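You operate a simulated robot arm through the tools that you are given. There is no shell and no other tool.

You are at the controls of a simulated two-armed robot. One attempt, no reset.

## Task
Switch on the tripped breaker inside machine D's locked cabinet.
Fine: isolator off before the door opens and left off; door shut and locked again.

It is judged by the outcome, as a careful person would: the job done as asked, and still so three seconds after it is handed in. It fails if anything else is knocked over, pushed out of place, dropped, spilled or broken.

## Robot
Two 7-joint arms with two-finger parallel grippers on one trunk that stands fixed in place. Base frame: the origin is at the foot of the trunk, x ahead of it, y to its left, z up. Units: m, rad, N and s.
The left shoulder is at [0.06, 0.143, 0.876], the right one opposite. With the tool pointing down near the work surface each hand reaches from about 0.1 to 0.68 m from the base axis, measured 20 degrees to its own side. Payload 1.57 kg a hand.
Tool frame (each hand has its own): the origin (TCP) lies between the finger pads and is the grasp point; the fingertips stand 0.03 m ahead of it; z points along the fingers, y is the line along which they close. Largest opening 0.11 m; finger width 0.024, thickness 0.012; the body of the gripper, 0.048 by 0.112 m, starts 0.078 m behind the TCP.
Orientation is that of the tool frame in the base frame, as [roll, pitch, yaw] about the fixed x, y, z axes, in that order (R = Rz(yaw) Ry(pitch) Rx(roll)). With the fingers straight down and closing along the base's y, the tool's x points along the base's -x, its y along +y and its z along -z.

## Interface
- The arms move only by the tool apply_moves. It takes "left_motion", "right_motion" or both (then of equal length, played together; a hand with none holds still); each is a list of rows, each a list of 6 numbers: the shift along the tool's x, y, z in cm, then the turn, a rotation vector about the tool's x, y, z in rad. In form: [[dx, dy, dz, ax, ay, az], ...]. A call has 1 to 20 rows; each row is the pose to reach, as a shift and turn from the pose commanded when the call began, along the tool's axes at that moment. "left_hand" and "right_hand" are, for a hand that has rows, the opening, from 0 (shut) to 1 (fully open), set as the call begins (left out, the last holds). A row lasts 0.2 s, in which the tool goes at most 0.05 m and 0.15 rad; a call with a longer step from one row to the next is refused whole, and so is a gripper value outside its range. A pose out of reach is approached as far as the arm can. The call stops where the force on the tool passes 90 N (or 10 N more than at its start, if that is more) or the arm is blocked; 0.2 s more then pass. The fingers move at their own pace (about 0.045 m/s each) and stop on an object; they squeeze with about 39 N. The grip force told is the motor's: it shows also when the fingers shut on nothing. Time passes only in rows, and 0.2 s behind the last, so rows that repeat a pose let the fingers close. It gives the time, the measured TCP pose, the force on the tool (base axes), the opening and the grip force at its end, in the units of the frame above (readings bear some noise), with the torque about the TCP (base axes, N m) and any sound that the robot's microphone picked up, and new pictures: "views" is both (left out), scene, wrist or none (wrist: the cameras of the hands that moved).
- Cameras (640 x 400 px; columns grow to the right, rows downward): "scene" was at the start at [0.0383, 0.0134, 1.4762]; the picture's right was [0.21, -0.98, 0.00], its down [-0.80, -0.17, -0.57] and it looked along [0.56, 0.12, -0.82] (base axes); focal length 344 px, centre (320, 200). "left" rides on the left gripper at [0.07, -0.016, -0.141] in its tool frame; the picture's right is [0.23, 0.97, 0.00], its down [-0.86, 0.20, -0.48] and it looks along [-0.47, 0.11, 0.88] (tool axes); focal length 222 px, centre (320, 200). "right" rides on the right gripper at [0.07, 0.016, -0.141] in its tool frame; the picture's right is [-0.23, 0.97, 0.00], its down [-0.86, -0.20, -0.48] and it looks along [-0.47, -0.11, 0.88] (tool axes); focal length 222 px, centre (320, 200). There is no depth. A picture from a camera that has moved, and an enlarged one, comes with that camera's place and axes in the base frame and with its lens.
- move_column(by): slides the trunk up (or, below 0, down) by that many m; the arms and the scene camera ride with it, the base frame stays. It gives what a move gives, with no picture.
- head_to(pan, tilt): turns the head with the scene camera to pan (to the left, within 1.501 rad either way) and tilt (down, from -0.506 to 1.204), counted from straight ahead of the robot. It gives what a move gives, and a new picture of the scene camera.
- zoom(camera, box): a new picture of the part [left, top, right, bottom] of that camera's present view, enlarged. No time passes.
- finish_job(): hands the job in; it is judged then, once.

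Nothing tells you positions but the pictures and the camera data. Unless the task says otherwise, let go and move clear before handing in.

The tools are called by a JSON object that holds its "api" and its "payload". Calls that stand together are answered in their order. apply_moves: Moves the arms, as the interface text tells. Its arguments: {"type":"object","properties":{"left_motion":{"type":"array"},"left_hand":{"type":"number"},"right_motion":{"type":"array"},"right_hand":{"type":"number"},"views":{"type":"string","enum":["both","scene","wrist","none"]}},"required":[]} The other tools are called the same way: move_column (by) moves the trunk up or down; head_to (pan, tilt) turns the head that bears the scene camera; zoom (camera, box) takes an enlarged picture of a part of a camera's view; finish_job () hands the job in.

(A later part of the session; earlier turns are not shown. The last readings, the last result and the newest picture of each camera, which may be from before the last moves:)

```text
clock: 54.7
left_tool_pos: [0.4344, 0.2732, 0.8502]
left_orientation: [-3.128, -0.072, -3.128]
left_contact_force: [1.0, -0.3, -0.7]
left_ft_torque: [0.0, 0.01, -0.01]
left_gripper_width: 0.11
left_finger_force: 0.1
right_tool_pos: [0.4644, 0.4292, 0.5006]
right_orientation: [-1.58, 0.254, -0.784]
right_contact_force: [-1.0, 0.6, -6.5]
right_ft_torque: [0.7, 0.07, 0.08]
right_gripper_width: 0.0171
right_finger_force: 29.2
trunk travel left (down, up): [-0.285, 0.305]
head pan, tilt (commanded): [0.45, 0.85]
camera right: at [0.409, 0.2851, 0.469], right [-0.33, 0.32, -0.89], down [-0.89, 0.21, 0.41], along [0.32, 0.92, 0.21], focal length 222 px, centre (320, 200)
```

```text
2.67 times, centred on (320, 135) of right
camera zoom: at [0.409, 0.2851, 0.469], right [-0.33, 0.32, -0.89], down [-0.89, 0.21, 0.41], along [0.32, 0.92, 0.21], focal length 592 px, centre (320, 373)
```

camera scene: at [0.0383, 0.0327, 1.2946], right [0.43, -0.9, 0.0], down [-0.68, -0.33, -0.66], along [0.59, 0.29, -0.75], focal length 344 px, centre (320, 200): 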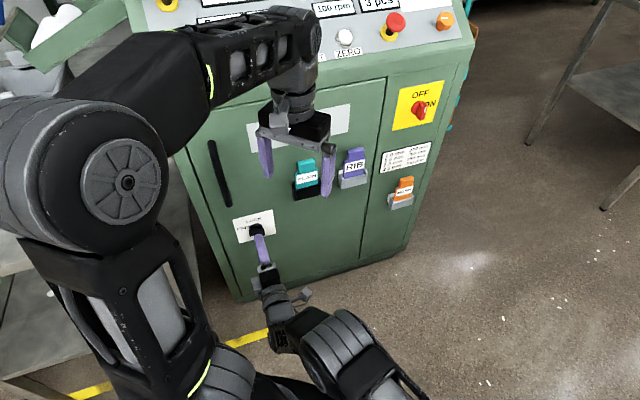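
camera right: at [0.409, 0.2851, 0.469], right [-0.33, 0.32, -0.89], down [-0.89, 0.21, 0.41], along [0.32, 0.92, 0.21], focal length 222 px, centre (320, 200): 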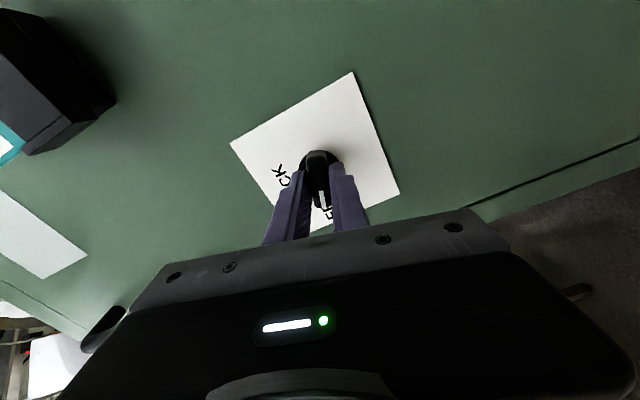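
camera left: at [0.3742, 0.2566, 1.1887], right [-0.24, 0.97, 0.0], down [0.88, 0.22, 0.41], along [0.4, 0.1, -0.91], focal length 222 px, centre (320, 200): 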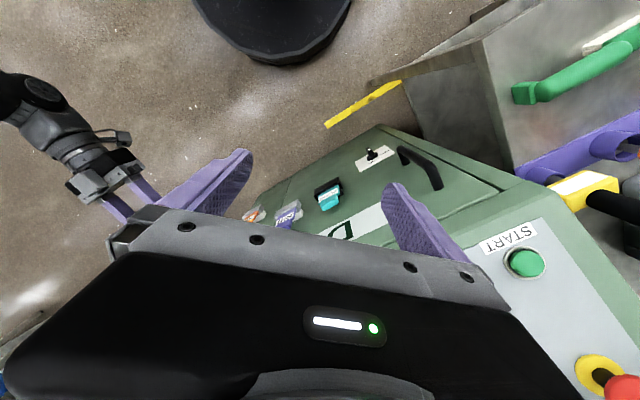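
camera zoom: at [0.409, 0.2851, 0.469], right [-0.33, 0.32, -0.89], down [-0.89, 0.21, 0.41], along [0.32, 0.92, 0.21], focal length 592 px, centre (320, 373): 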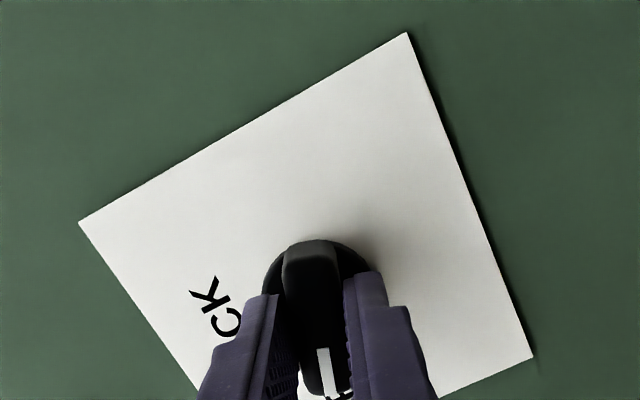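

The grip is aligned at 1.7 cm. I'll turn a further 0.30 rad slowly and read the torque.

{"api": "apply_moves", "payload": {"right_motion": [[0, 0, 0, 0, 0, -0.06], [0, 0, 0, 0, 0, -0.12], [0, 0, 0, 0, 0, -0.18], [0, 0, 0, 0, 0, -0.24], [0, 0, 0, 0, 0, -0.3], [0, 0, 0, 0, 0, -0.3]], "views": "wrist"}}

{"api": "zoom", "payload": {"camera": "right", "box": [220, 60, 420, 210]}}

```text
clock: 56.1
left_tool_pos: [0.4339, 0.2724, 0.85]
left_orientation: [-3.129, -0.07, -3.128]
left_contact_force: [-0.6, -0.5, 0.7]
left_ft_torque: [0.02, 0.01, -0.02]
left_gripper_width: 0.11
left_finger_force: 0.0
right_tool_pos: [0.4635, 0.4291, 0.5005]
right_orientation: [-1.58, -0.051, -0.783]
right_contact_force: [-7.1, 3.7, -12.7]
right_ft_torque: [2.13, 1.0, -0.43]
right_gripper_width: 0.0272
right_finger_force: 37.4
trunk travel left (down, up): [-0.285, 0.305]
head pan, tilt (commanded): [0.45, 0.85]
camera right: at [0.4141, 0.281, 0.4895], right [-0.13, 0.12, -0.98], down [-0.95, 0.27, 0.16], along [0.29, 0.95, 0.08], focal length 222 px, centre (320, 200)
```

right: 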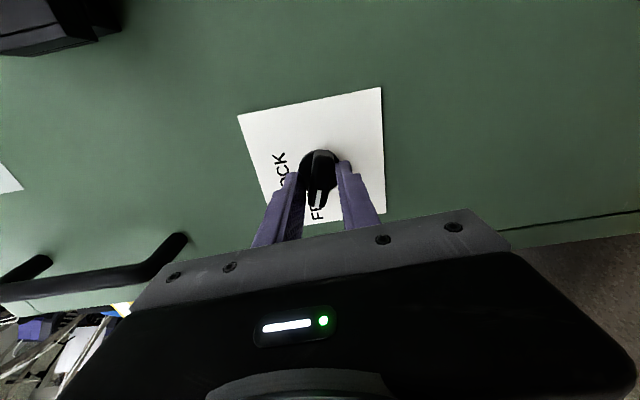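

```text
2.67 times, centred on (320, 135) of right
camera zoom: at [0.4141, 0.281, 0.4895], right [-0.13, 0.12, -0.98], down [-0.95, 0.27, 0.16], along [0.29, 0.95, 0.08], focal length 592 px, centre (320, 373)
```

zoom: 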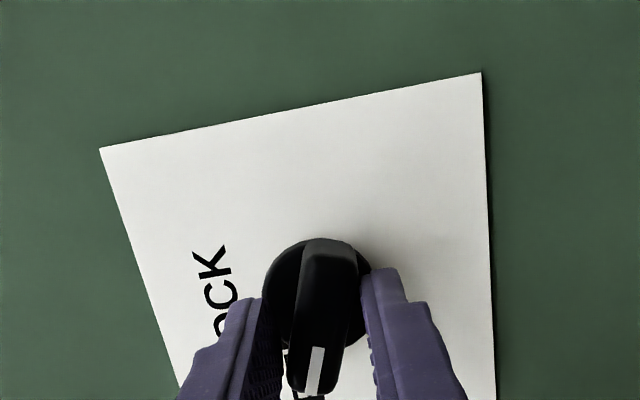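

The lever is against a stop at about 75°, which must be FREE. I'll relax the twist, open, and back away while turning the hand upright again.

{"api": "apply_moves", "payload": {"right_motion": [[0, 0, 0, 0, 0, 0.1], [0, 0, 0, 0, 0, 0.2], [0, 0, 0, 0, 0, 0.3]], "views": "none"}}

{"api": "apply_moves", "payload": {"right_motion": [[0, 0, 0, 0, 0, 0], [0, 0, 0, 0, 0, 0], [0, 0, -1.5, 0, 0, 0], [0, 0, -3.5, 0, 0, 0], [0, 0, -6, 0, 0, 0], [0, 0, -8.5, 0, 0, 0.12], [0, 0, -11, 0, 0, 0.25], [0, 0, -11, 0, 0, 0.38], [0, 0, -11, 0, 0, 0.51], [0, 0, -11, 0, 0, 0.64], [0, 0, -11, 0, 0, 0.77], [0, 0, -11, 0, 0, 0.9], [0, 0, -11, 0, 0, 1.03], [0, 0, -11, 0, 0, 1.16], [0, 0, -11, 0, 0, 1.29], [0, 0, -11, 0, 0, 1.32], [0, 0, -11, 0, 0, 1.32]], "right_hand": 0.6, "views": "both"}}

{"api": "zoom", "payload": {"camera": "scene", "box": [190, 180, 330, 290]}}

{"api": "zoom", "payload": {"camera": "right", "box": [220, 60, 420, 210]}}

```text
clock: 56.9
left_tool_pos: [0.4338, 0.2725, 0.8507]
left_orientation: [-3.129, -0.071, -3.128]
left_contact_force: [-0.4, 0.1, 0.9]
left_ft_torque: [-0.03, 0.06, -0.01]
left_gripper_width: 0.1101
left_finger_force: 0.1
right_tool_pos: [0.4643, 0.4297, 0.5013]
right_orientation: [-1.578, 0.251, -0.784]
right_contact_force: [-4.7, -5.0, -6.0]
right_ft_torque: [1.85, -1.45, -0.98]
right_gripper_width: 0.0178
right_finger_force: 32.9
trunk travel left (down, up): [-0.285, 0.305]
head pan, tilt (commanded): [0.45, 0.85]
```

```text
clock: 60.5
left_tool_pos: [0.4333, 0.2724, 0.8508]
left_orientation: [-3.13, -0.072, -3.129]
left_contact_force: [0.1, -0.1, -0.1]
left_ft_torque: [0.0, 0.01, 0.0]
left_gripper_width: 0.1101
left_finger_force: 0.1
right_tool_pos: [0.3926, 0.3508, 0.5054]
right_orientation: [-0.952, 1.569, -0.174]
right_contact_force: [0.1, 0.3, 0.3]
right_ft_torque: [0.0, 0.01, 0.04]
right_gripper_width: 0.0661
right_finger_force: 0.1
trunk travel left (down, up): [-0.285, 0.305]
head pan, tilt (commanded): [0.45, 0.85]
camera scene: at [0.0383, 0.0327, 1.2946], right [0.43, -0.9, 0.0], down [-0.68, -0.33, -0.66], along [0.59, 0.29, -0.75], focal length 344 px, centre (320, 200)
camera right: at [0.281, 0.2632, 0.4362], right [-0.68, 0.69, 0.23], down [-0.2, -0.48, 0.85], along [0.7, 0.54, 0.47], focal length 222 px, centre (320, 200)
```

scene: 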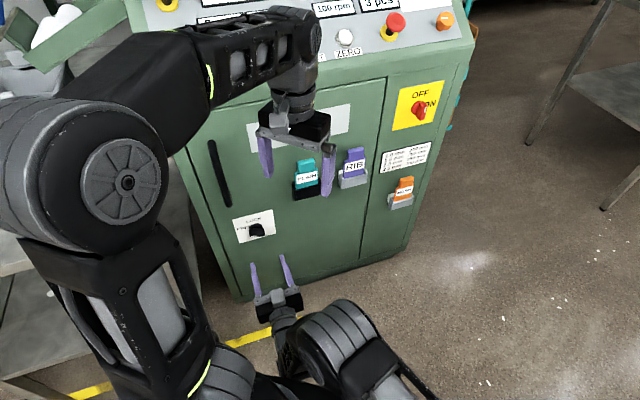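
right: 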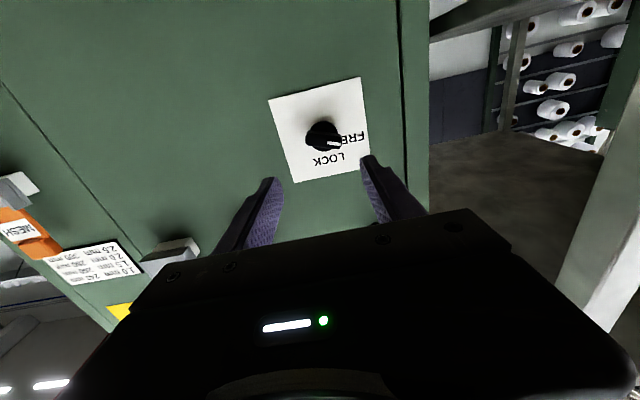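

```text
3.64 times, centred on (260, 235) of scene
camera zoom: at [0.0383, 0.0327, 1.2946], right [0.43, -0.9, 0.0], down [-0.68, -0.33, -0.66], along [0.59, 0.29, -0.75], focal length 1252 px, centre (538, 73)
```

zoom: 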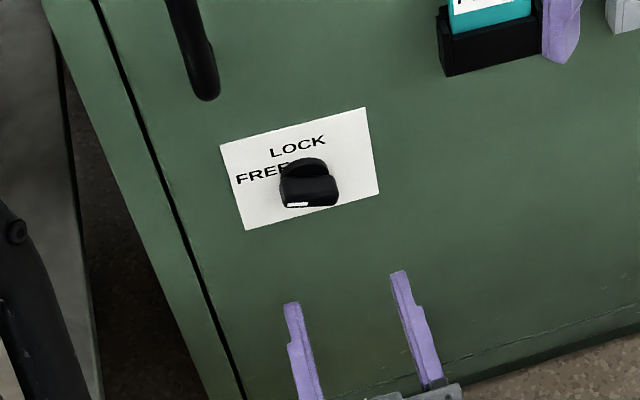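

```text
2.67 times, centred on (320, 135) of right
camera zoom: at [0.281, 0.2632, 0.4362], right [-0.68, 0.69, 0.23], down [-0.2, -0.48, 0.85], along [0.7, 0.54, 0.47], focal length 592 px, centre (320, 373)
```

zoom: 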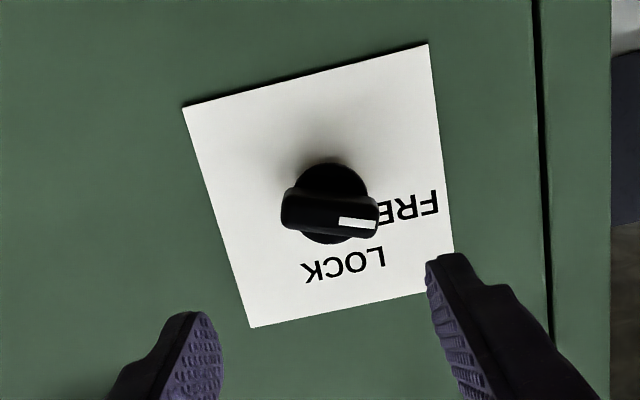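

The lock points at FREE. Now I'll raise the trunk so the left hand clears the door's swing and the right hand is at handle height.

{"api": "move_column", "payload": {"by": 0.19}}

{"api": "apply_moves", "payload": {"right_motion": [[-1, 1, 0, 0, 0, 0], [-2, 2.5, 0, 0, 0, 0], [-3, 4, 0, 0, 0, 0], [-4, 5, 0, 0, 0, 0], [-4, 5, 0, 0, 0, 0]], "views": "both"}}

{"api": "zoom", "payload": {"camera": "right", "box": [220, 60, 460, 240]}}

```text
clock: 62.6
left_tool_pos: [0.4329, 0.2725, 1.0408]
left_orientation: [-3.13, -0.07, -3.13]
left_contact_force: [-0.7, 1.0, -0.1]
left_ft_torque: [-0.03, -0.03, 0.05]
left_gripper_width: 0.1102
left_finger_force: 0.1
right_tool_pos: [0.393, 0.3489, 0.695]
right_orientation: [-1.603, 1.567, -0.824]
right_contact_force: [-1.1, 0.0, -0.9]
right_ft_torque: [0.01, 0.02, 0.03]
right_gripper_width: 0.0658
right_finger_force: 0.0
trunk travel left (down, up): [-0.475, 0.115]
head pan, tilt (commanded): [0.45, 0.85]
```

```text
clock: 64.0
left_tool_pos: [0.4322, 0.272, 1.0402]
left_orientation: [-3.13, -0.071, -3.129]
left_contact_force: [-0.6, -0.4, -0.8]
left_ft_torque: [0.02, 0.02, -0.01]
left_gripper_width: 0.1101
left_finger_force: 0.0
right_tool_pos: [0.3937, 0.3635, 0.7296]
right_orientation: [-1.389, 1.49, -0.638]
right_contact_force: [-0.8, -0.3, 0.0]
right_ft_torque: [0.0, 0.0, -0.02]
right_gripper_width: 0.0661
right_finger_force: 0.1
trunk travel left (down, up): [-0.475, 0.115]
head pan, tilt (commanded): [0.45, 0.85]
stopped in row 5 (right hand): the arm was blocked; the commanded pose is now the measured one
camera scene: at [0.0383, 0.0327, 1.4846], right [0.44, -0.9, 0.0], down [-0.68, -0.33, -0.66], along [0.59, 0.29, -0.75], focal length 344 px, centre (320, 200)
camera right: at [0.2837, 0.276, 0.6572], right [-0.68, 0.72, 0.15], down [-0.27, -0.43, 0.86], along [0.69, 0.54, 0.49], focal length 222 px, centre (320, 200)
```

scene: 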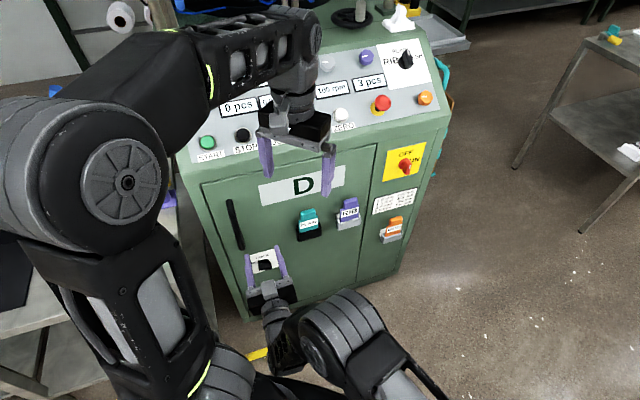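
right: 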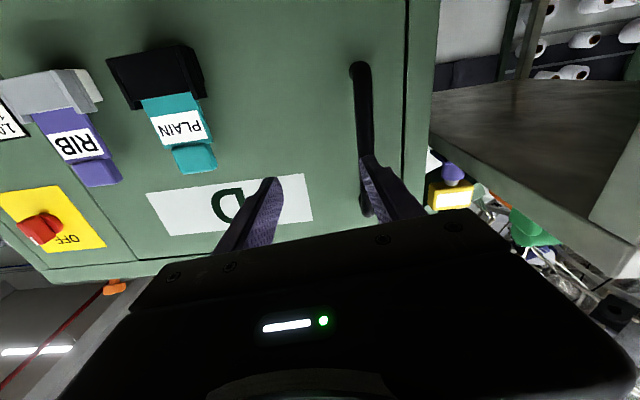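

```text
2.22 times, centred on (340, 150) of right
camera zoom: at [0.2837, 0.276, 0.6572], right [-0.68, 0.72, 0.15], down [-0.27, -0.43, 0.86], along [0.69, 0.54, 0.49], focal length 494 px, centre (276, 311)
```

zoom: 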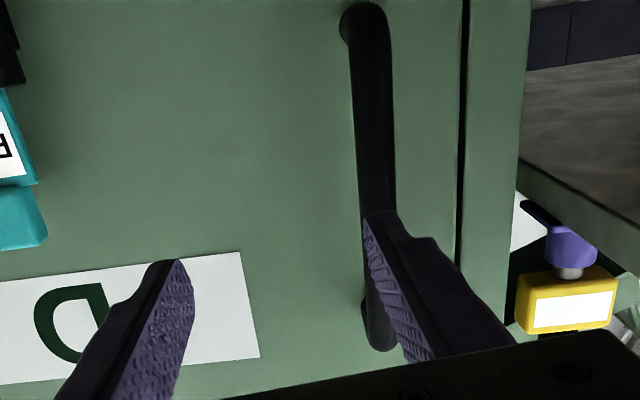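

The right elbow ran against the robot's own structure there. I'll back off to the right, restore orientation, then raise the trunk more so the elbow drops relative to the shoulder.

{"api": "apply_moves", "payload": {"right_motion": [[1, -1.5, 0, -0.012, 0.004, 0.026], [2, -3.5, 0, -0.024, 0.009, 0.053], [3, -5.5, 0, -0.034, 0.013, 0.08], [4, -7.5, 0, -0.034, 0.013, 0.08], [4, -7.5, 0, -0.034, 0.013, 0.08]], "views": "none"}}

{"api": "move_column", "payload": {"by": 0.11}}

{"api": "apply_moves", "payload": {"right_motion": [[0, 0, 0, 0, 0, 0]], "views": "both"}}

```text
clock: 65.2
left_tool_pos: [0.4346, 0.2723, 1.0404]
left_orientation: [-3.129, -0.071, -3.127]
left_contact_force: [0.8, 0.3, -0.8]
left_ft_torque: [-0.02, 0.03, 0.01]
left_gripper_width: 0.1099
left_finger_force: 0.1
right_tool_pos: [0.4473, 0.3046, 0.6952]
right_orientation: [0.278, 1.57, 1.062]
right_contact_force: [-0.6, 0.1, 0.1]
right_ft_torque: [0.01, -0.02, -0.03]
right_gripper_width: 0.066
right_finger_force: 0.1
trunk travel left (down, up): [-0.475, 0.115]
head pan, tilt (commanded): [0.45, 0.85]
```

```text
clock: 66.6
left_tool_pos: [0.4336, 0.2727, 1.1522]
left_orientation: [-3.13, -0.072, -3.129]
left_contact_force: [0.3, 0.0, -0.6]
left_ft_torque: [-0.01, 0.0, 0.01]
left_gripper_width: 0.1099
left_finger_force: 0.0
right_tool_pos: [0.4453, 0.3054, 0.806]
right_orientation: [0.942, 1.569, 1.727]
right_contact_force: [0.9, 0.1, -0.6]
right_ft_torque: [0.0, -0.03, 0.01]
right_gripper_width: 0.0663
right_finger_force: 0.0
trunk travel left (down, up): [-0.585, 0.005]
head pan, tilt (commanded): [0.45, 0.85]
```

```text
clock: 67.0
left_tool_pos: [0.4346, 0.2725, 1.1503]
left_orientation: [-3.127, -0.071, -3.129]
left_contact_force: [-0.4, 0.2, -0.6]
left_ft_torque: [0.0, 0.01, 0.01]
left_gripper_width: 0.1101
left_finger_force: 0.1
right_tool_pos: [0.4465, 0.3065, 0.8053]
right_orientation: [2.63, 1.569, -2.867]
right_contact_force: [0.0, -0.3, 0.5]
right_ft_torque: [-0.02, -0.03, 0.04]
right_gripper_width: 0.0658
right_finger_force: 0.1
trunk travel left (down, up): [-0.585, 0.005]
head pan, tilt (commanded): [0.45, 0.85]
camera scene: at [0.0384, 0.0328, 1.5946], right [0.43, -0.9, 0.0], down [-0.68, -0.33, -0.66], along [0.59, 0.29, -0.75], focal length 344 px, centre (320, 200)
camera right: at [0.3354, 0.2181, 0.737], right [-0.69, 0.69, 0.23], down [-0.2, -0.48, 0.86], along [0.7, 0.54, 0.47], focal length 222 px, centre (320, 200)
```

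scene: 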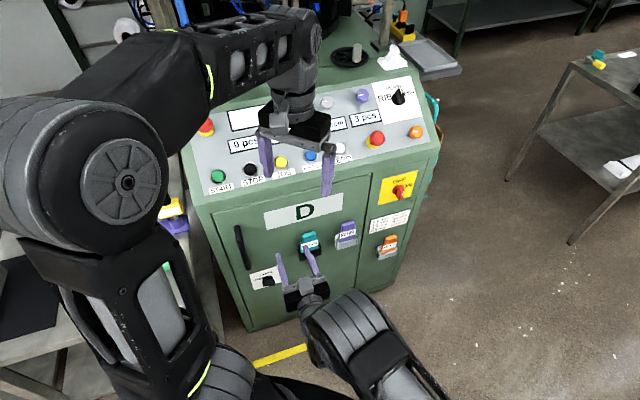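
right: 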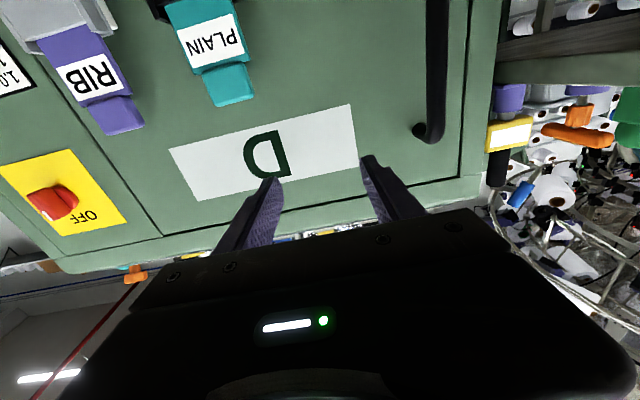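

Now I'll lower the right hand to handle height and then try sliding left in a second step.

{"api": "apply_moves", "payload": {"right_motion": [[2, 0, 0, 0, 0, 0], [4, 0, 0, 0, 0, 0], [6, 0.5, 0, 0, 0, 0], [8, 1.5, 0, 0, 0, 0], [9, 2.5, 0, 0, 0, 0], [9, 4, 0, 0, 0, 0], [9, 4, 0, 0, 0, 0]], "views": "both"}}

```text
clock: 68.6
left_tool_pos: [0.434, 0.2724, 1.1499]
left_orientation: [-3.128, -0.071, -3.128]
left_contact_force: [-0.3, 0.4, -0.2]
left_ft_torque: [0.0, 0.02, -0.02]
left_gripper_width: 0.11
left_finger_force: 0.1
right_tool_pos: [0.4264, 0.3261, 0.7201]
right_orientation: [0.091, 1.57, 0.877]
right_contact_force: [-0.8, -0.1, 0.6]
right_ft_torque: [-0.01, 0.0, 0.0]
right_gripper_width: 0.066
right_finger_force: 0.1
right hand out of reach, approached as far as the arm can: row 5, 6, 7
trunk travel left (down, up): [-0.585, 0.005]
head pan, tilt (commanded): [0.45, 0.85]
camera scene: at [0.0384, 0.0327, 1.5946], right [0.44, -0.9, 0.0], down [-0.68, -0.33, -0.66], along [0.59, 0.29, -0.75], focal length 344 px, centre (320, 200)
camera right: at [0.3138, 0.2396, 0.6505], right [-0.69, 0.69, 0.23], down [-0.2, -0.48, 0.85], along [0.7, 0.54, 0.47], focal length 222 px, centre (320, 200)
```

scene: 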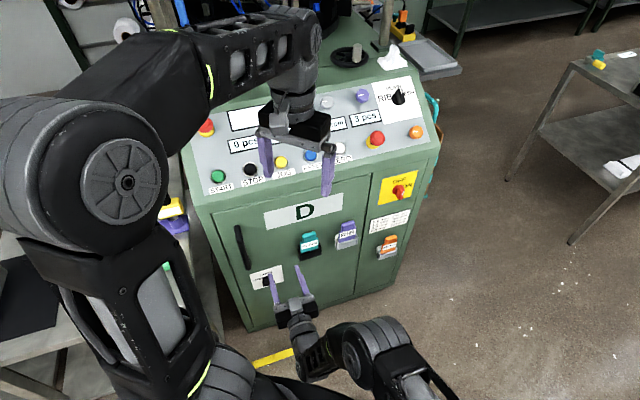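
right: 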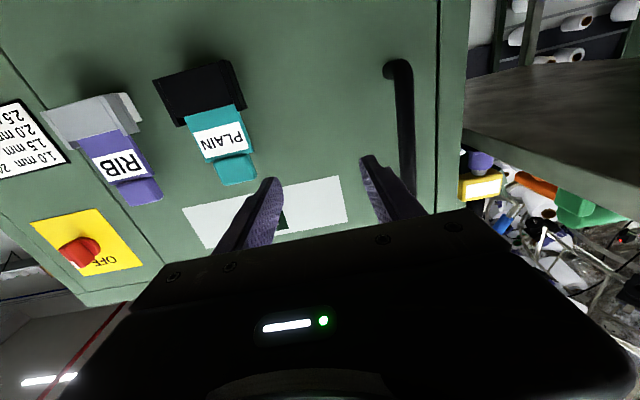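

The elbow dropped well away. I'll raise the hand 1.5 cm to stay in reach and slide left towards the handle.

{"api": "apply_moves", "payload": {"right_motion": [[-1.5, 1, 0, 0, 0, 0], [-1.5, 2.5, 0, 0, 0, 0], [-1.5, 4, 0, 0, 0, 0], [-1.5, 5.5, 0, 0, 0, 0], [-1.5, 7, 0, 0, 0, 0], [-1.5, 8, 0, 0, 0, 0], [-1.5, 8, 0, 0, 0, 0]], "views": "both"}}

{"api": "zoom", "payload": {"camera": "right", "box": [220, 40, 460, 220]}}

```text
clock: 70.2
left_tool_pos: [0.4338, 0.2723, 1.1502]
left_orientation: [-3.13, -0.071, -3.128]
left_contact_force: [0.9, 0.6, -0.3]
left_ft_torque: [0.01, 0.0, 0.02]
left_gripper_width: 0.1102
left_finger_force: 0.0
right_tool_pos: [0.38, 0.3818, 0.7453]
right_orientation: [-0.737, 1.567, 0.041]
right_contact_force: [0.6, 1.1, 0.1]
right_ft_torque: [-0.02, 0.01, -0.02]
right_gripper_width: 0.0661
right_finger_force: 0.2
right hand out of reach, approached as far as the arm can: row 5, 6, 7
trunk travel left (down, up): [-0.585, 0.005]
head pan, tilt (commanded): [0.45, 0.85]
camera scene: at [0.0385, 0.0327, 1.5946], right [0.43, -0.9, 0.0], down [-0.68, -0.33, -0.66], along [0.59, 0.29, -0.75], focal length 344 px, centre (320, 200)
camera right: at [0.2683, 0.2937, 0.6754], right [-0.69, 0.69, 0.23], down [-0.2, -0.48, 0.85], along [0.7, 0.54, 0.47], focal length 222 px, centre (320, 200)
```

scene: 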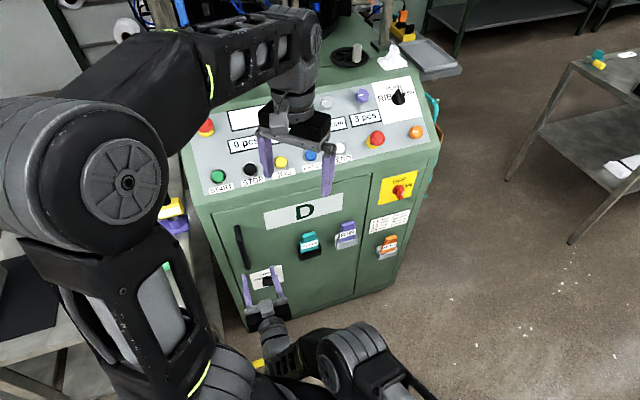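
right: 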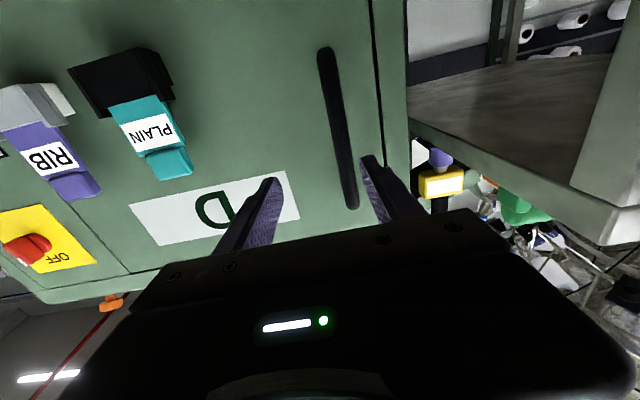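

```text
2.22 times, centred on (340, 130) of right
camera zoom: at [0.2683, 0.2937, 0.6754], right [-0.69, 0.69, 0.23], down [-0.2, -0.48, 0.85], along [0.7, 0.54, 0.47], focal length 494 px, centre (276, 356)
```

zoom: 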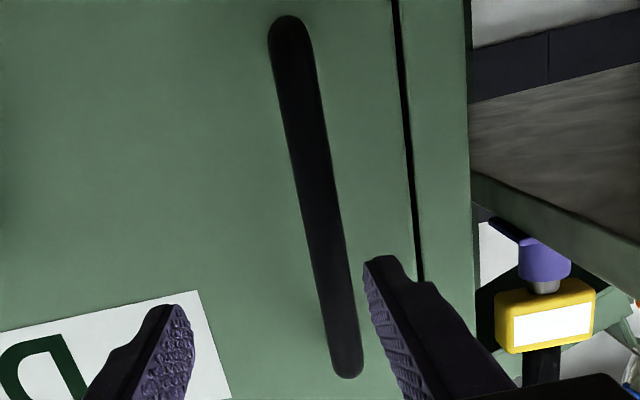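

The bar lies between the fingers' span, about 2.3 cm left of centre. I'll open the hand wide and advance part way, checking that the reach error shrinks.

{"api": "apply_moves", "payload": {"right_motion": [[0, 0, 0.5, 0, 0, 0], [0, 0, 1.5, 0, 0, 0], [0, 0.2, 2.5, 0, 0, 0], [0, 0.4, 3.5, 0, 0, 0], [0, 0.4, 4.5, 0, 0, 0], [0, 0.4, 5, 0, 0, 0], [0, 0.4, 5, 0, 0, 0]], "right_hand": 0.9, "views": "both"}}

{"api": "zoom", "payload": {"camera": "right", "box": [220, 40, 460, 220]}}

```text
clock: 71.8
left_tool_pos: [0.4324, 0.2719, 1.1509]
left_orientation: [-3.128, -0.071, -3.126]
left_contact_force: [0.6, -0.2, 0.2]
left_ft_torque: [-0.02, 0.0, 0.04]
left_gripper_width: 0.1101
left_finger_force: 0.0
right_tool_pos: [0.4057, 0.4093, 0.7638]
right_orientation: [-1.06, 1.57, -0.274]
right_contact_force: [-0.5, -0.9, 1.1]
right_ft_torque: [-0.01, -0.04, 0.0]
right_gripper_width: 0.0989
right_finger_force: 0.1
right hand out of reach, approached as far as the arm can: row 2, 3, 4, 5, 6, 7
trunk travel left (down, up): [-0.585, 0.005]
head pan, tilt (commanded): [0.45, 0.85]
camera scene: at [0.0382, 0.0327, 1.5946], right [0.43, -0.9, 0.0], down [-0.68, -0.33, -0.66], along [0.59, 0.29, -0.75], focal length 344 px, centre (320, 200)
camera right: at [0.2945, 0.3213, 0.694], right [-0.69, 0.69, 0.23], down [-0.2, -0.48, 0.86], along [0.7, 0.54, 0.47], focal length 222 px, centre (320, 200)
```

scene: 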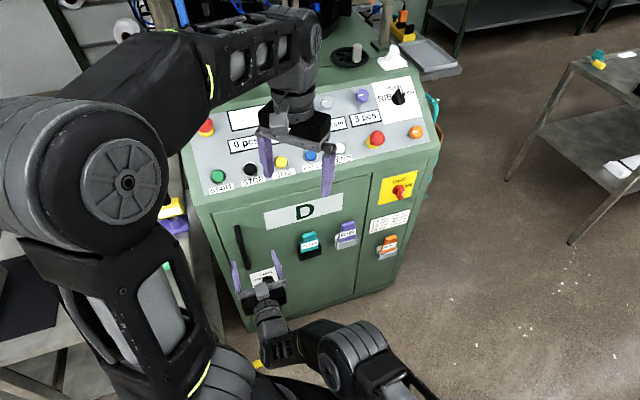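
right: 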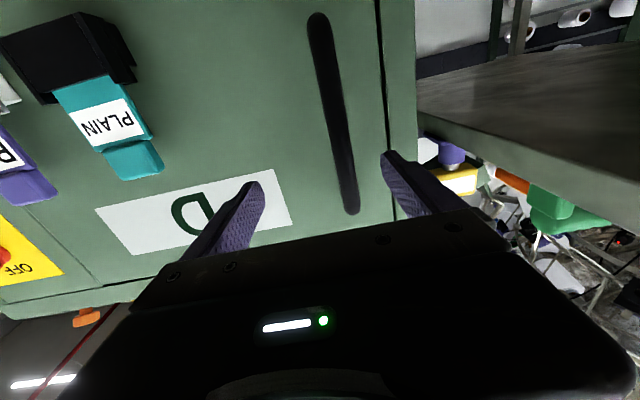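

```text
2.22 times, centred on (340, 130) of right
camera zoom: at [0.2945, 0.3213, 0.694], right [-0.69, 0.69, 0.23], down [-0.2, -0.48, 0.86], along [0.7, 0.54, 0.47], focal length 494 px, centre (276, 356)
```

zoom: 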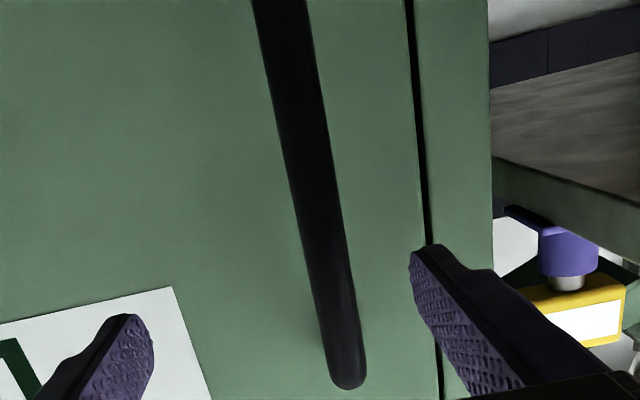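

The reach limit trades height for sideways travel. The bar spans up to z≈0.85, so I'll ask for a slightly higher grasp (z≈0.78), which should let the hand reach the bar sideways.

{"api": "apply_moves", "payload": {"right_motion": [[-2, 0, 0, 0, 0, 0], [-4, 0, 0, 0, 0, 0], [-5, 0, 0.5, 0, 0, 0], [-5, 0, 1.5, 0, 0, 0], [-5, 0, 1.5, 0, 0, 0]], "views": "both"}}

{"api": "zoom", "payload": {"camera": "right", "box": [220, 40, 460, 220]}}

```text
clock: 73.0
left_tool_pos: [0.4339, 0.2724, 1.1505]
left_orientation: [-3.13, -0.072, -3.126]
left_contact_force: [-0.4, 0.4, 1.0]
left_ft_torque: [-0.01, 0.0, -0.06]
left_gripper_width: 0.11
left_finger_force: 0.0
right_tool_pos: [0.4177, 0.4204, 0.8137]
right_orientation: [2.513, 1.57, -2.986]
right_contact_force: [-0.1, 0.8, 0.2]
right_ft_torque: [-0.01, -0.01, -0.02]
right_gripper_width: 0.099
right_finger_force: 0.2
trunk travel left (down, up): [-0.585, 0.005]
head pan, tilt (commanded): [0.45, 0.85]
camera scene: at [0.0383, 0.0327, 1.5946], right [0.43, -0.9, 0.0], down [-0.68, -0.33, -0.66], along [0.59, 0.29, -0.75], focal length 344 px, centre (320, 200)
camera right: at [0.3056, 0.3322, 0.7447], right [-0.69, 0.69, 0.23], down [-0.2, -0.48, 0.85], along [0.7, 0.54, 0.47], focal length 222 px, centre (320, 200)
```

scene: 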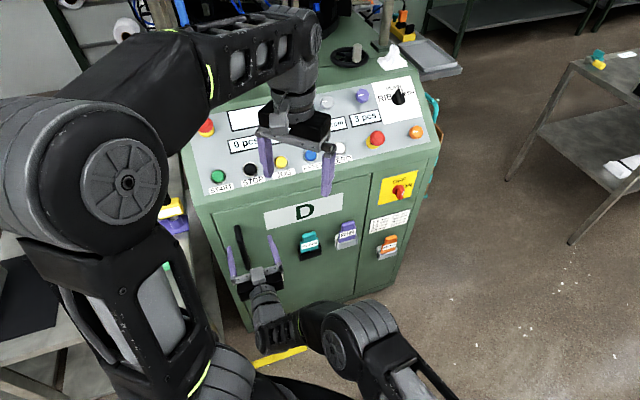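
right: 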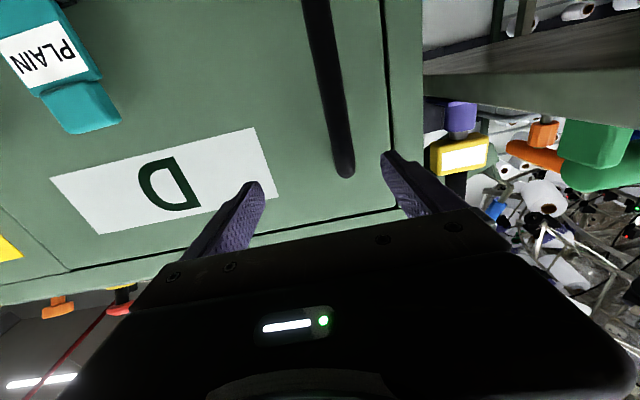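

```text
2.22 times, centred on (340, 130) of right
camera zoom: at [0.3056, 0.3322, 0.7447], right [-0.69, 0.69, 0.23], down [-0.2, -0.48, 0.85], along [0.7, 0.54, 0.47], focal length 494 px, centre (276, 356)
```

zoom: 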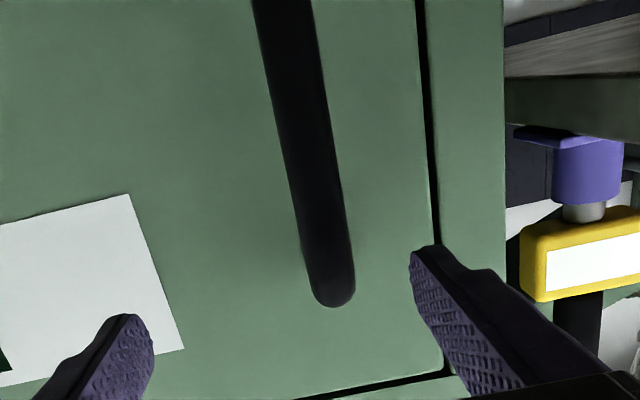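

The previous unreachable command simply left the hand where it got to, so now it is at u≈0, z=0.814. I'll move left 2.2 cm and down 3 cm.

{"api": "apply_moves", "payload": {"right_motion": [[0.5, 1, 0, 0, 0, 0], [1, 2.2, 0, 0, 0, 0], [2, 2.2, 0, 0, 0, 0], [3, 2.2, 0, 0, 0, 0], [3, 2.2, 0, 0, 0, 0]], "views": "both"}}

{"api": "zoom", "payload": {"camera": "right", "box": [220, 40, 460, 220]}}

```text
clock: 74.2
left_tool_pos: [0.4334, 0.2719, 1.1505]
left_orientation: [-3.129, -0.071, -3.127]
left_contact_force: [0.1, -0.3, 0.2]
left_ft_torque: [-0.01, 0.03, 0.01]
left_gripper_width: 0.11
left_finger_force: 0.1
right_tool_pos: [0.4018, 0.4348, 0.783]
right_orientation: [0.102, 1.571, 0.885]
right_contact_force: [-0.5, -0.5, 0.7]
right_ft_torque: [-0.01, 0.0, 0.01]
right_gripper_width: 0.0991
right_finger_force: 0.1
trunk travel left (down, up): [-0.585, 0.005]
head pan, tilt (commanded): [0.45, 0.85]
camera scene: at [0.0383, 0.0328, 1.5946], right [0.43, -0.9, 0.0], down [-0.68, -0.33, -0.66], along [0.59, 0.29, -0.75], focal length 344 px, centre (320, 200)
camera right: at [0.2903, 0.347, 0.7143], right [-0.69, 0.69, 0.23], down [-0.2, -0.48, 0.85], along [0.7, 0.54, 0.47], focal length 222 px, centre (320, 200)
```

scene: 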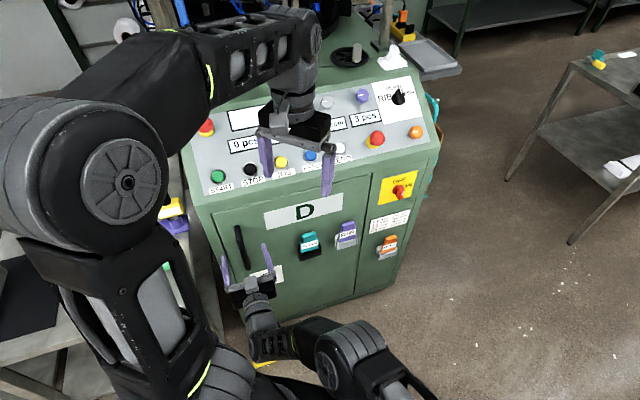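
right: 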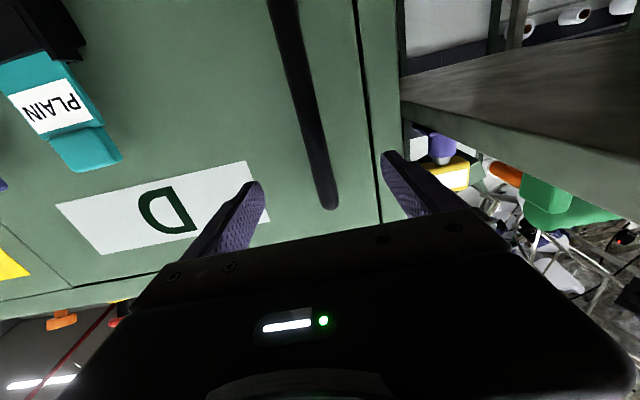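

```text
2.22 times, centred on (340, 130) of right
camera zoom: at [0.2903, 0.347, 0.7143], right [-0.69, 0.69, 0.23], down [-0.2, -0.48, 0.85], along [0.7, 0.54, 0.47], focal length 494 px, centre (276, 356)
```

zoom: 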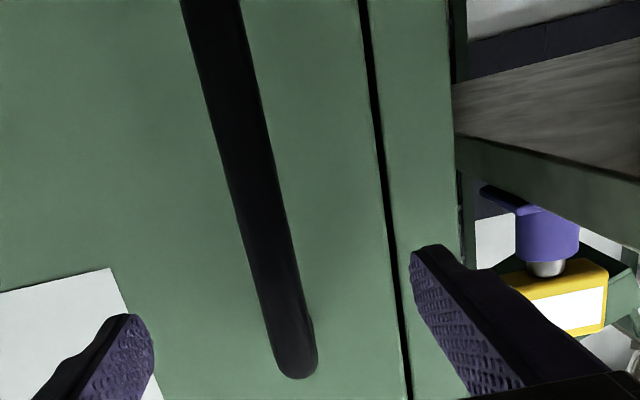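

The bar is centred between the fingers, about 3.4 cm ahead. I'll advance and grip it.

{"api": "apply_moves", "payload": {"right_motion": [[0, 0, 1, 0, 0, 0], [0, 0, 2, 0, 0, 0], [0, 0, 3, 0, 0, 0], [0, 0, 3.4, 0, 0, 0], [0, 0, 3.4, 0, 0, 0]], "views": "none"}}

{"api": "apply_moves", "payload": {"right_motion": [[0, 0, 0, 0, 0, 0], [0, 0, 0, 0, 0, 0], [0, 0, 0, 0, 0, 0], [0, 0, 0, 0, 0, 0], [0, 0, 0, 0, 0, 0], [0, 0, 0, 0, 0, 0]], "right_hand": 0.0, "views": "both"}}

{"api": "zoom", "payload": {"camera": "right", "box": [220, 40, 460, 220]}}

```text
clock: 75.4
left_tool_pos: [0.4333, 0.2712, 1.149]
left_orientation: [-3.13, -0.072, -3.127]
left_contact_force: [0.1, 0.2, -0.7]
left_ft_torque: [0.0, -0.02, 0.01]
left_gripper_width: 0.1101
left_finger_force: 0.1
right_tool_pos: [0.4279, 0.4483, 0.79]
right_orientation: [0.601, 1.571, 1.386]
right_contact_force: [-0.7, -0.8, 0.3]
right_ft_torque: [0.01, 0.01, -0.01]
right_gripper_width: 0.0987
right_finger_force: 0.1
right hand out of reach, approached as far as the arm can: row 2, 3, 4, 5
trunk travel left (down, up): [-0.585, 0.005]
head pan, tilt (commanded): [0.45, 0.85]
```

```text
clock: 76.8
left_tool_pos: [0.4302, 0.2752, 1.1516]
left_orientation: [-3.127, -0.067, -3.126]
left_contact_force: [0.4, 0.4, 1.0]
left_ft_torque: [-0.01, -0.02, -0.02]
left_gripper_width: 0.11
left_finger_force: 0.1
right_tool_pos: [0.4187, 0.453, 0.7897]
right_orientation: [-1.602, 1.564, -0.801]
right_contact_force: [-35.7, 29.7, 0.6]
right_ft_torque: [0.0, 0.55, 0.73]
right_gripper_width: 0.0179
right_finger_force: 25.5
trunk travel left (down, up): [-0.585, 0.005]
head pan, tilt (commanded): [0.45, 0.85]
camera scene: at [0.0333, 0.037, 1.5946], right [0.44, -0.9, 0.0], down [-0.67, -0.33, -0.66], along [0.6, 0.29, -0.75], focal length 344 px, centre (320, 200)
camera right: at [0.3099, 0.3642, 0.7204], right [-0.7, 0.68, 0.22], down [-0.19, -0.48, 0.86], along [0.69, 0.56, 0.47], focal length 222 px, centre (320, 200)
```

scene: 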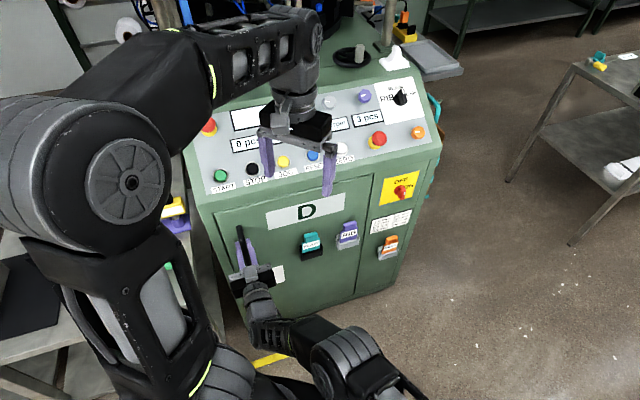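
right: 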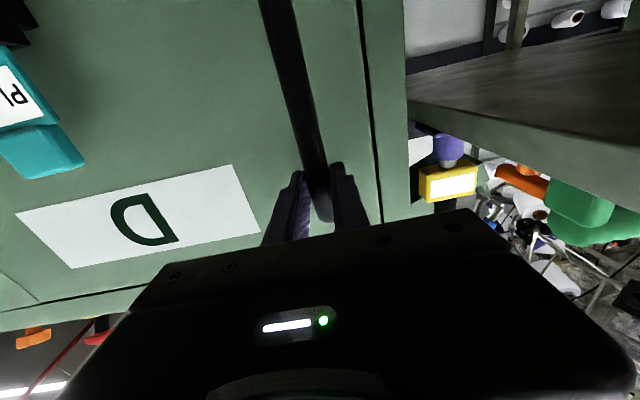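

```text
2.22 times, centred on (340, 130) of right
camera zoom: at [0.3099, 0.3642, 0.7204], right [-0.7, 0.68, 0.22], down [-0.19, -0.48, 0.86], along [0.69, 0.56, 0.47], focal length 494 px, centre (276, 356)
```

zoom: 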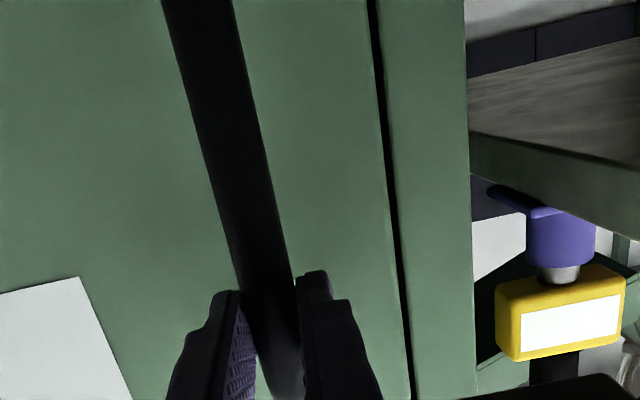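

The handle is gripped. I'll pull gently along the hinge arc, about 7° first, turning the hand with the door and easing the sideways load.

{"api": "apply_moves", "payload": {"right_motion": [[0, 0.5, -0.2, 0, 0, 0], [0, 0.99, -0.4, 0, 0, 0], [0, 0.83, -1.4, -0.026, 0, 0], [0, 0.64, -2.48, -0.052, 0, 0], [0, 0.35, -3.92, -0.087, 0, 0], [0, 0.01, -5.34, -0.122, 0, 0], [0, 0.01, -5.34, -0.122, 0, 0]], "views": "both"}}

```text
clock: 78.4
left_tool_pos: [0.4342, 0.2722, 1.1518]
left_orientation: [-3.127, -0.072, -3.13]
left_contact_force: [-0.3, 0.6, -0.6]
left_ft_torque: [-0.03, -0.01, 0.0]
left_gripper_width: 0.1102
left_finger_force: 0.1
right_tool_pos: [0.3901, 0.4098, 0.7903]
right_orientation: [3.032, 1.57, -2.346]
right_contact_force: [-1.4, 1.3, -8.7]
right_ft_torque: [-0.57, 0.38, -0.07]
right_gripper_width: 0.0179
right_finger_force: 32.9
trunk travel left (down, up): [-0.585, 0.005]
head pan, tilt (commanded): [0.45, 0.85]
camera scene: at [0.0388, 0.0335, 1.5945], right [0.43, -0.9, 0.0], down [-0.68, -0.33, -0.66], along [0.59, 0.29, -0.75], focal length 344 px, centre (320, 200)
camera right: at [0.2901, 0.3093, 0.7208], right [-0.77, 0.6, 0.23], down [-0.14, -0.5, 0.86], along [0.63, 0.62, 0.46], focal length 222 px, centre (320, 200)
```

scene: 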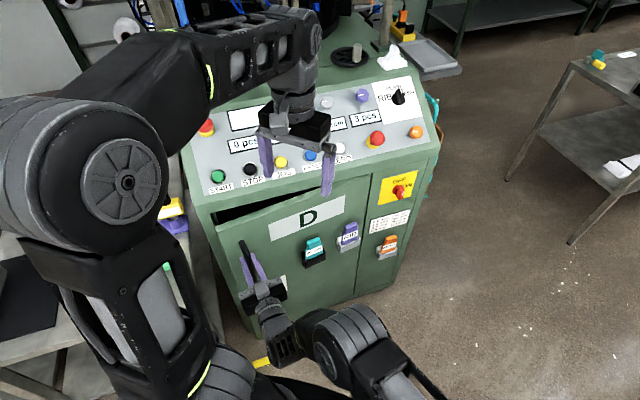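
right: 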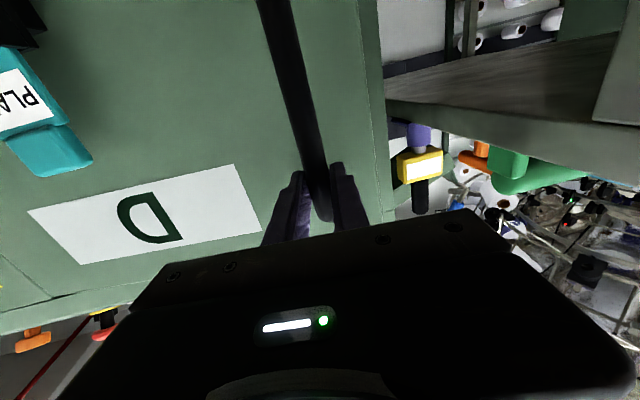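

The door is swinging open freely. I'll continue along the arc in stages, another 12°.

{"api": "apply_moves", "payload": {"right_motion": [[0, -0.23, -1.45, -0.035, 0, 0], [0, -0.49, -2.88, -0.07, 0, 0], [0, -0.8, -4.3, -0.105, 0, 0], [0, -1.17, -5.72, -0.14, 0, 0], [0, -1.58, -7.1, -0.175, 0, 0], [0, -2.05, -8.51, -0.209, 0, 0], [0, -2.05, -8.51, -0.209, 0, 0]], "views": "both"}}

```text
clock: 80.0
left_tool_pos: [0.435, 0.2716, 1.1507]
left_orientation: [-3.129, -0.073, -3.128]
left_contact_force: [-0.6, -0.7, -0.1]
left_ft_torque: [-0.01, 0.0, 0.01]
left_gripper_width: 0.1101
left_finger_force: 0.1
right_tool_pos: [0.3559, 0.3306, 0.7905]
right_orientation: [-0.537, 1.569, 0.575]
right_contact_force: [15.2, -5.0, -8.2]
right_ft_torque: [-0.74, 0.29, -0.33]
right_gripper_width: 0.0178
right_finger_force: 32.9
trunk travel left (down, up): [-0.585, 0.005]
head pan, tilt (commanded): [0.45, 0.85]
camera scene: at [0.0407, 0.0329, 1.5945], right [0.43, -0.9, 0.0], down [-0.68, -0.33, -0.66], along [0.59, 0.29, -0.75], focal length 344 px, centre (320, 200)
camera right: at [0.2789, 0.2113, 0.7212], right [-0.87, 0.43, 0.23], down [-0.03, -0.52, 0.86], along [0.49, 0.74, 0.47], focal length 222 px, centre (320, 200)
```

scene: 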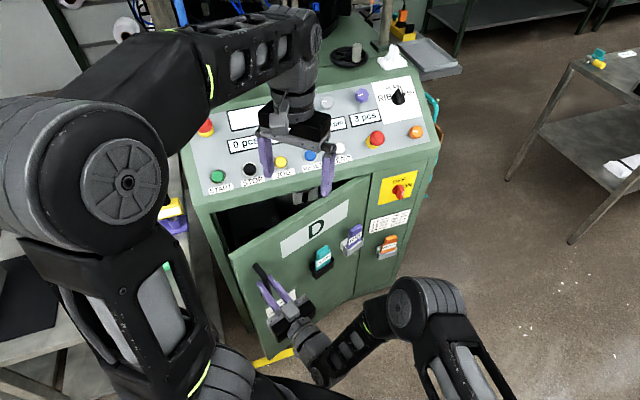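
right: 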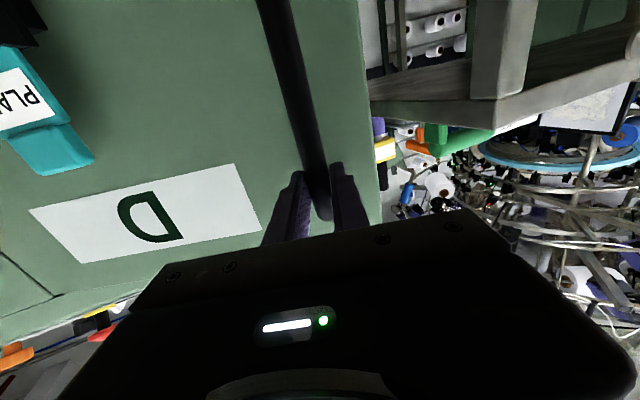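

Going smoothly, with a modest 16 N pull towards the hinge, so I'll bias the arc slightly inward and continue another 16°.

{"api": "apply_moves", "payload": {"right_motion": [[0, -0.35, -1.4, -0.035, 0, 0], [0, -0.75, -2.85, -0.07, 0, 0], [0, -1.15, -4.3, -0.105, 0, 0], [0, -1.55, -5.72, -0.14, 0, 0], [0, -2.0, -7.1, -0.175, 0, 0], [0, -2.5, -8.51, -0.209, 0, 0], [0, -3.05, -9.88, -0.244, 0, 0], [0, -3.6, -11.2, -0.279, 0, 0], [0, -3.6, -11.2, -0.279, 0, 0]], "views": "both"}}

```text
clock: 82.0
left_tool_pos: [0.4337, 0.2733, 1.1501]
left_orientation: [-3.128, -0.072, -3.128]
left_contact_force: [-0.4, -0.2, -0.6]
left_ft_torque: [0.01, 0.01, 0.0]
left_gripper_width: 0.1101
left_finger_force: 0.0
right_tool_pos: [0.3385, 0.2144, 0.7903]
right_orientation: [2.625, 1.569, -2.263]
right_contact_force: [1.4, 0.4, -12.9]
right_ft_torque: [0.49, -0.18, -0.03]
right_gripper_width: 0.018
right_finger_force: 32.4
trunk travel left (down, up): [-0.585, 0.005]
head pan, tilt (commanded): [0.45, 0.85]
camera scene: at [0.0392, 0.0331, 1.5945], right [0.44, -0.9, 0.0], down [-0.68, -0.33, -0.66], along [0.59, 0.29, -0.75], focal length 344 px, centre (320, 200)
camera right: at [0.2974, 0.0793, 0.7216], right [-0.96, 0.17, 0.23], down [0.11, -0.5, 0.86], along [0.26, 0.85, 0.46], focal length 222 px, centre (320, 200)
```

scene: 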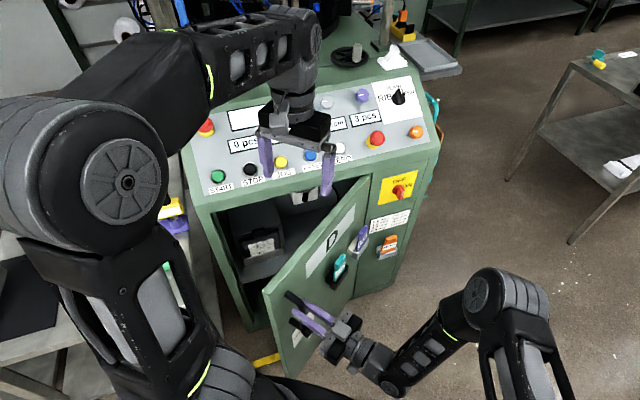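
right: 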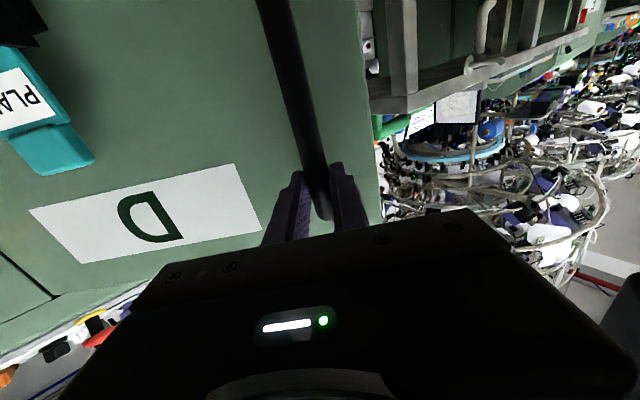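

The door is about 35° open and the inside is coming into view. I'll zoom in on it.

{"api": "zoom", "payload": {"camera": "scene", "box": [200, 170, 360, 300]}}

{"api": "zoom", "payload": {"camera": "left", "box": [200, 60, 520, 260]}}

```text
3.08 times, centred on (280, 235) of scene
camera zoom: at [0.0392, 0.0331, 1.5945], right [0.44, -0.9, 0.0], down [-0.68, -0.33, -0.66], along [0.59, 0.29, -0.75], focal length 1060 px, centre (443, 92)
```

zoom: 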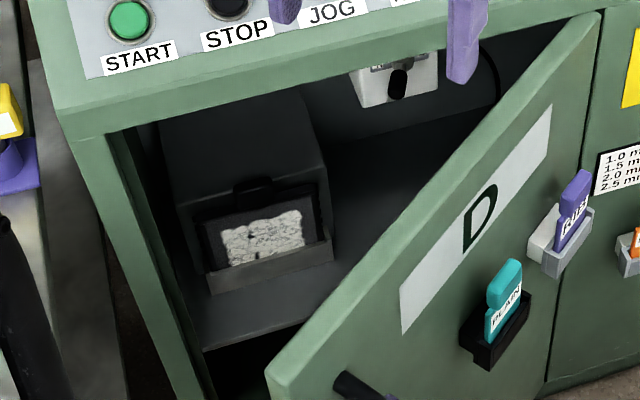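

```text
2.00 times, centred on (360, 160) of left
camera zoom: at [0.3751, 0.2567, 1.2983], right [-0.24, 0.97, 0.0], down [0.88, 0.22, 0.41], along [0.4, 0.1, -0.91], focal length 444 px, centre (240, 280)
```

zoom: 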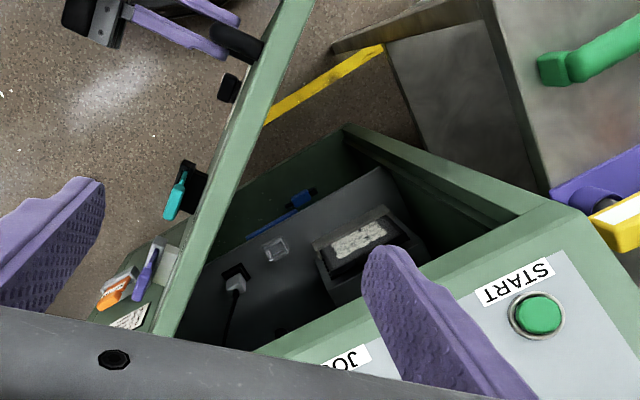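

I can see a shelf, a box, and what looks like a toggle on the back wall at the upper right. Before opening further I'll look down to check the door's clearance to my own base.

{"api": "head_to", "payload": {"pan": 0.5, "tilt": 1.2}}

```text
clock: 82.8
left_tool_pos: [0.4345, 0.2733, 1.1505]
left_orientation: [-3.127, -0.07, -3.127]
left_contact_force: [0.2, 0.5, 1.1]
left_ft_torque: [-0.04, 0.01, -0.04]
left_gripper_width: 0.1098
left_finger_force: 0.1
right_tool_pos: [0.3375, 0.2158, 0.7896]
right_orientation: [2.786, 1.569, -2.103]
right_contact_force: [-1.6, -1.2, -16.0]
right_ft_torque: [-0.12, -0.04, -0.01]
right_gripper_width: 0.0179
right_finger_force: 32.5
trunk travel left (down, up): [-0.585, 0.005]
head pan, tilt (commanded): [0.499, 1.201]
camera scene: at [0.0178, 0.026, 1.5709], right [0.48, -0.88, 0.0], down [-0.82, -0.45, -0.36], along [0.32, 0.17, -0.93], focal length 344 px, centre (320, 200)
```

scene: 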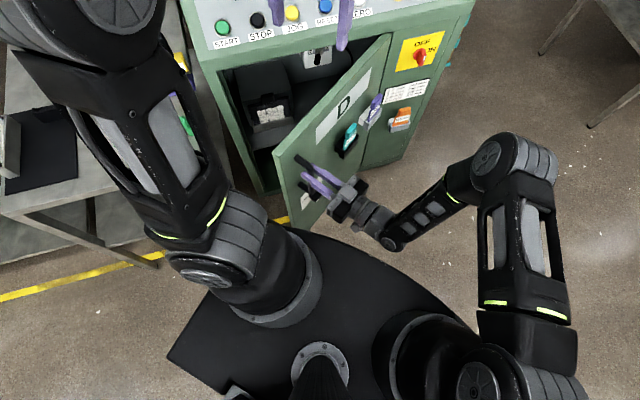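

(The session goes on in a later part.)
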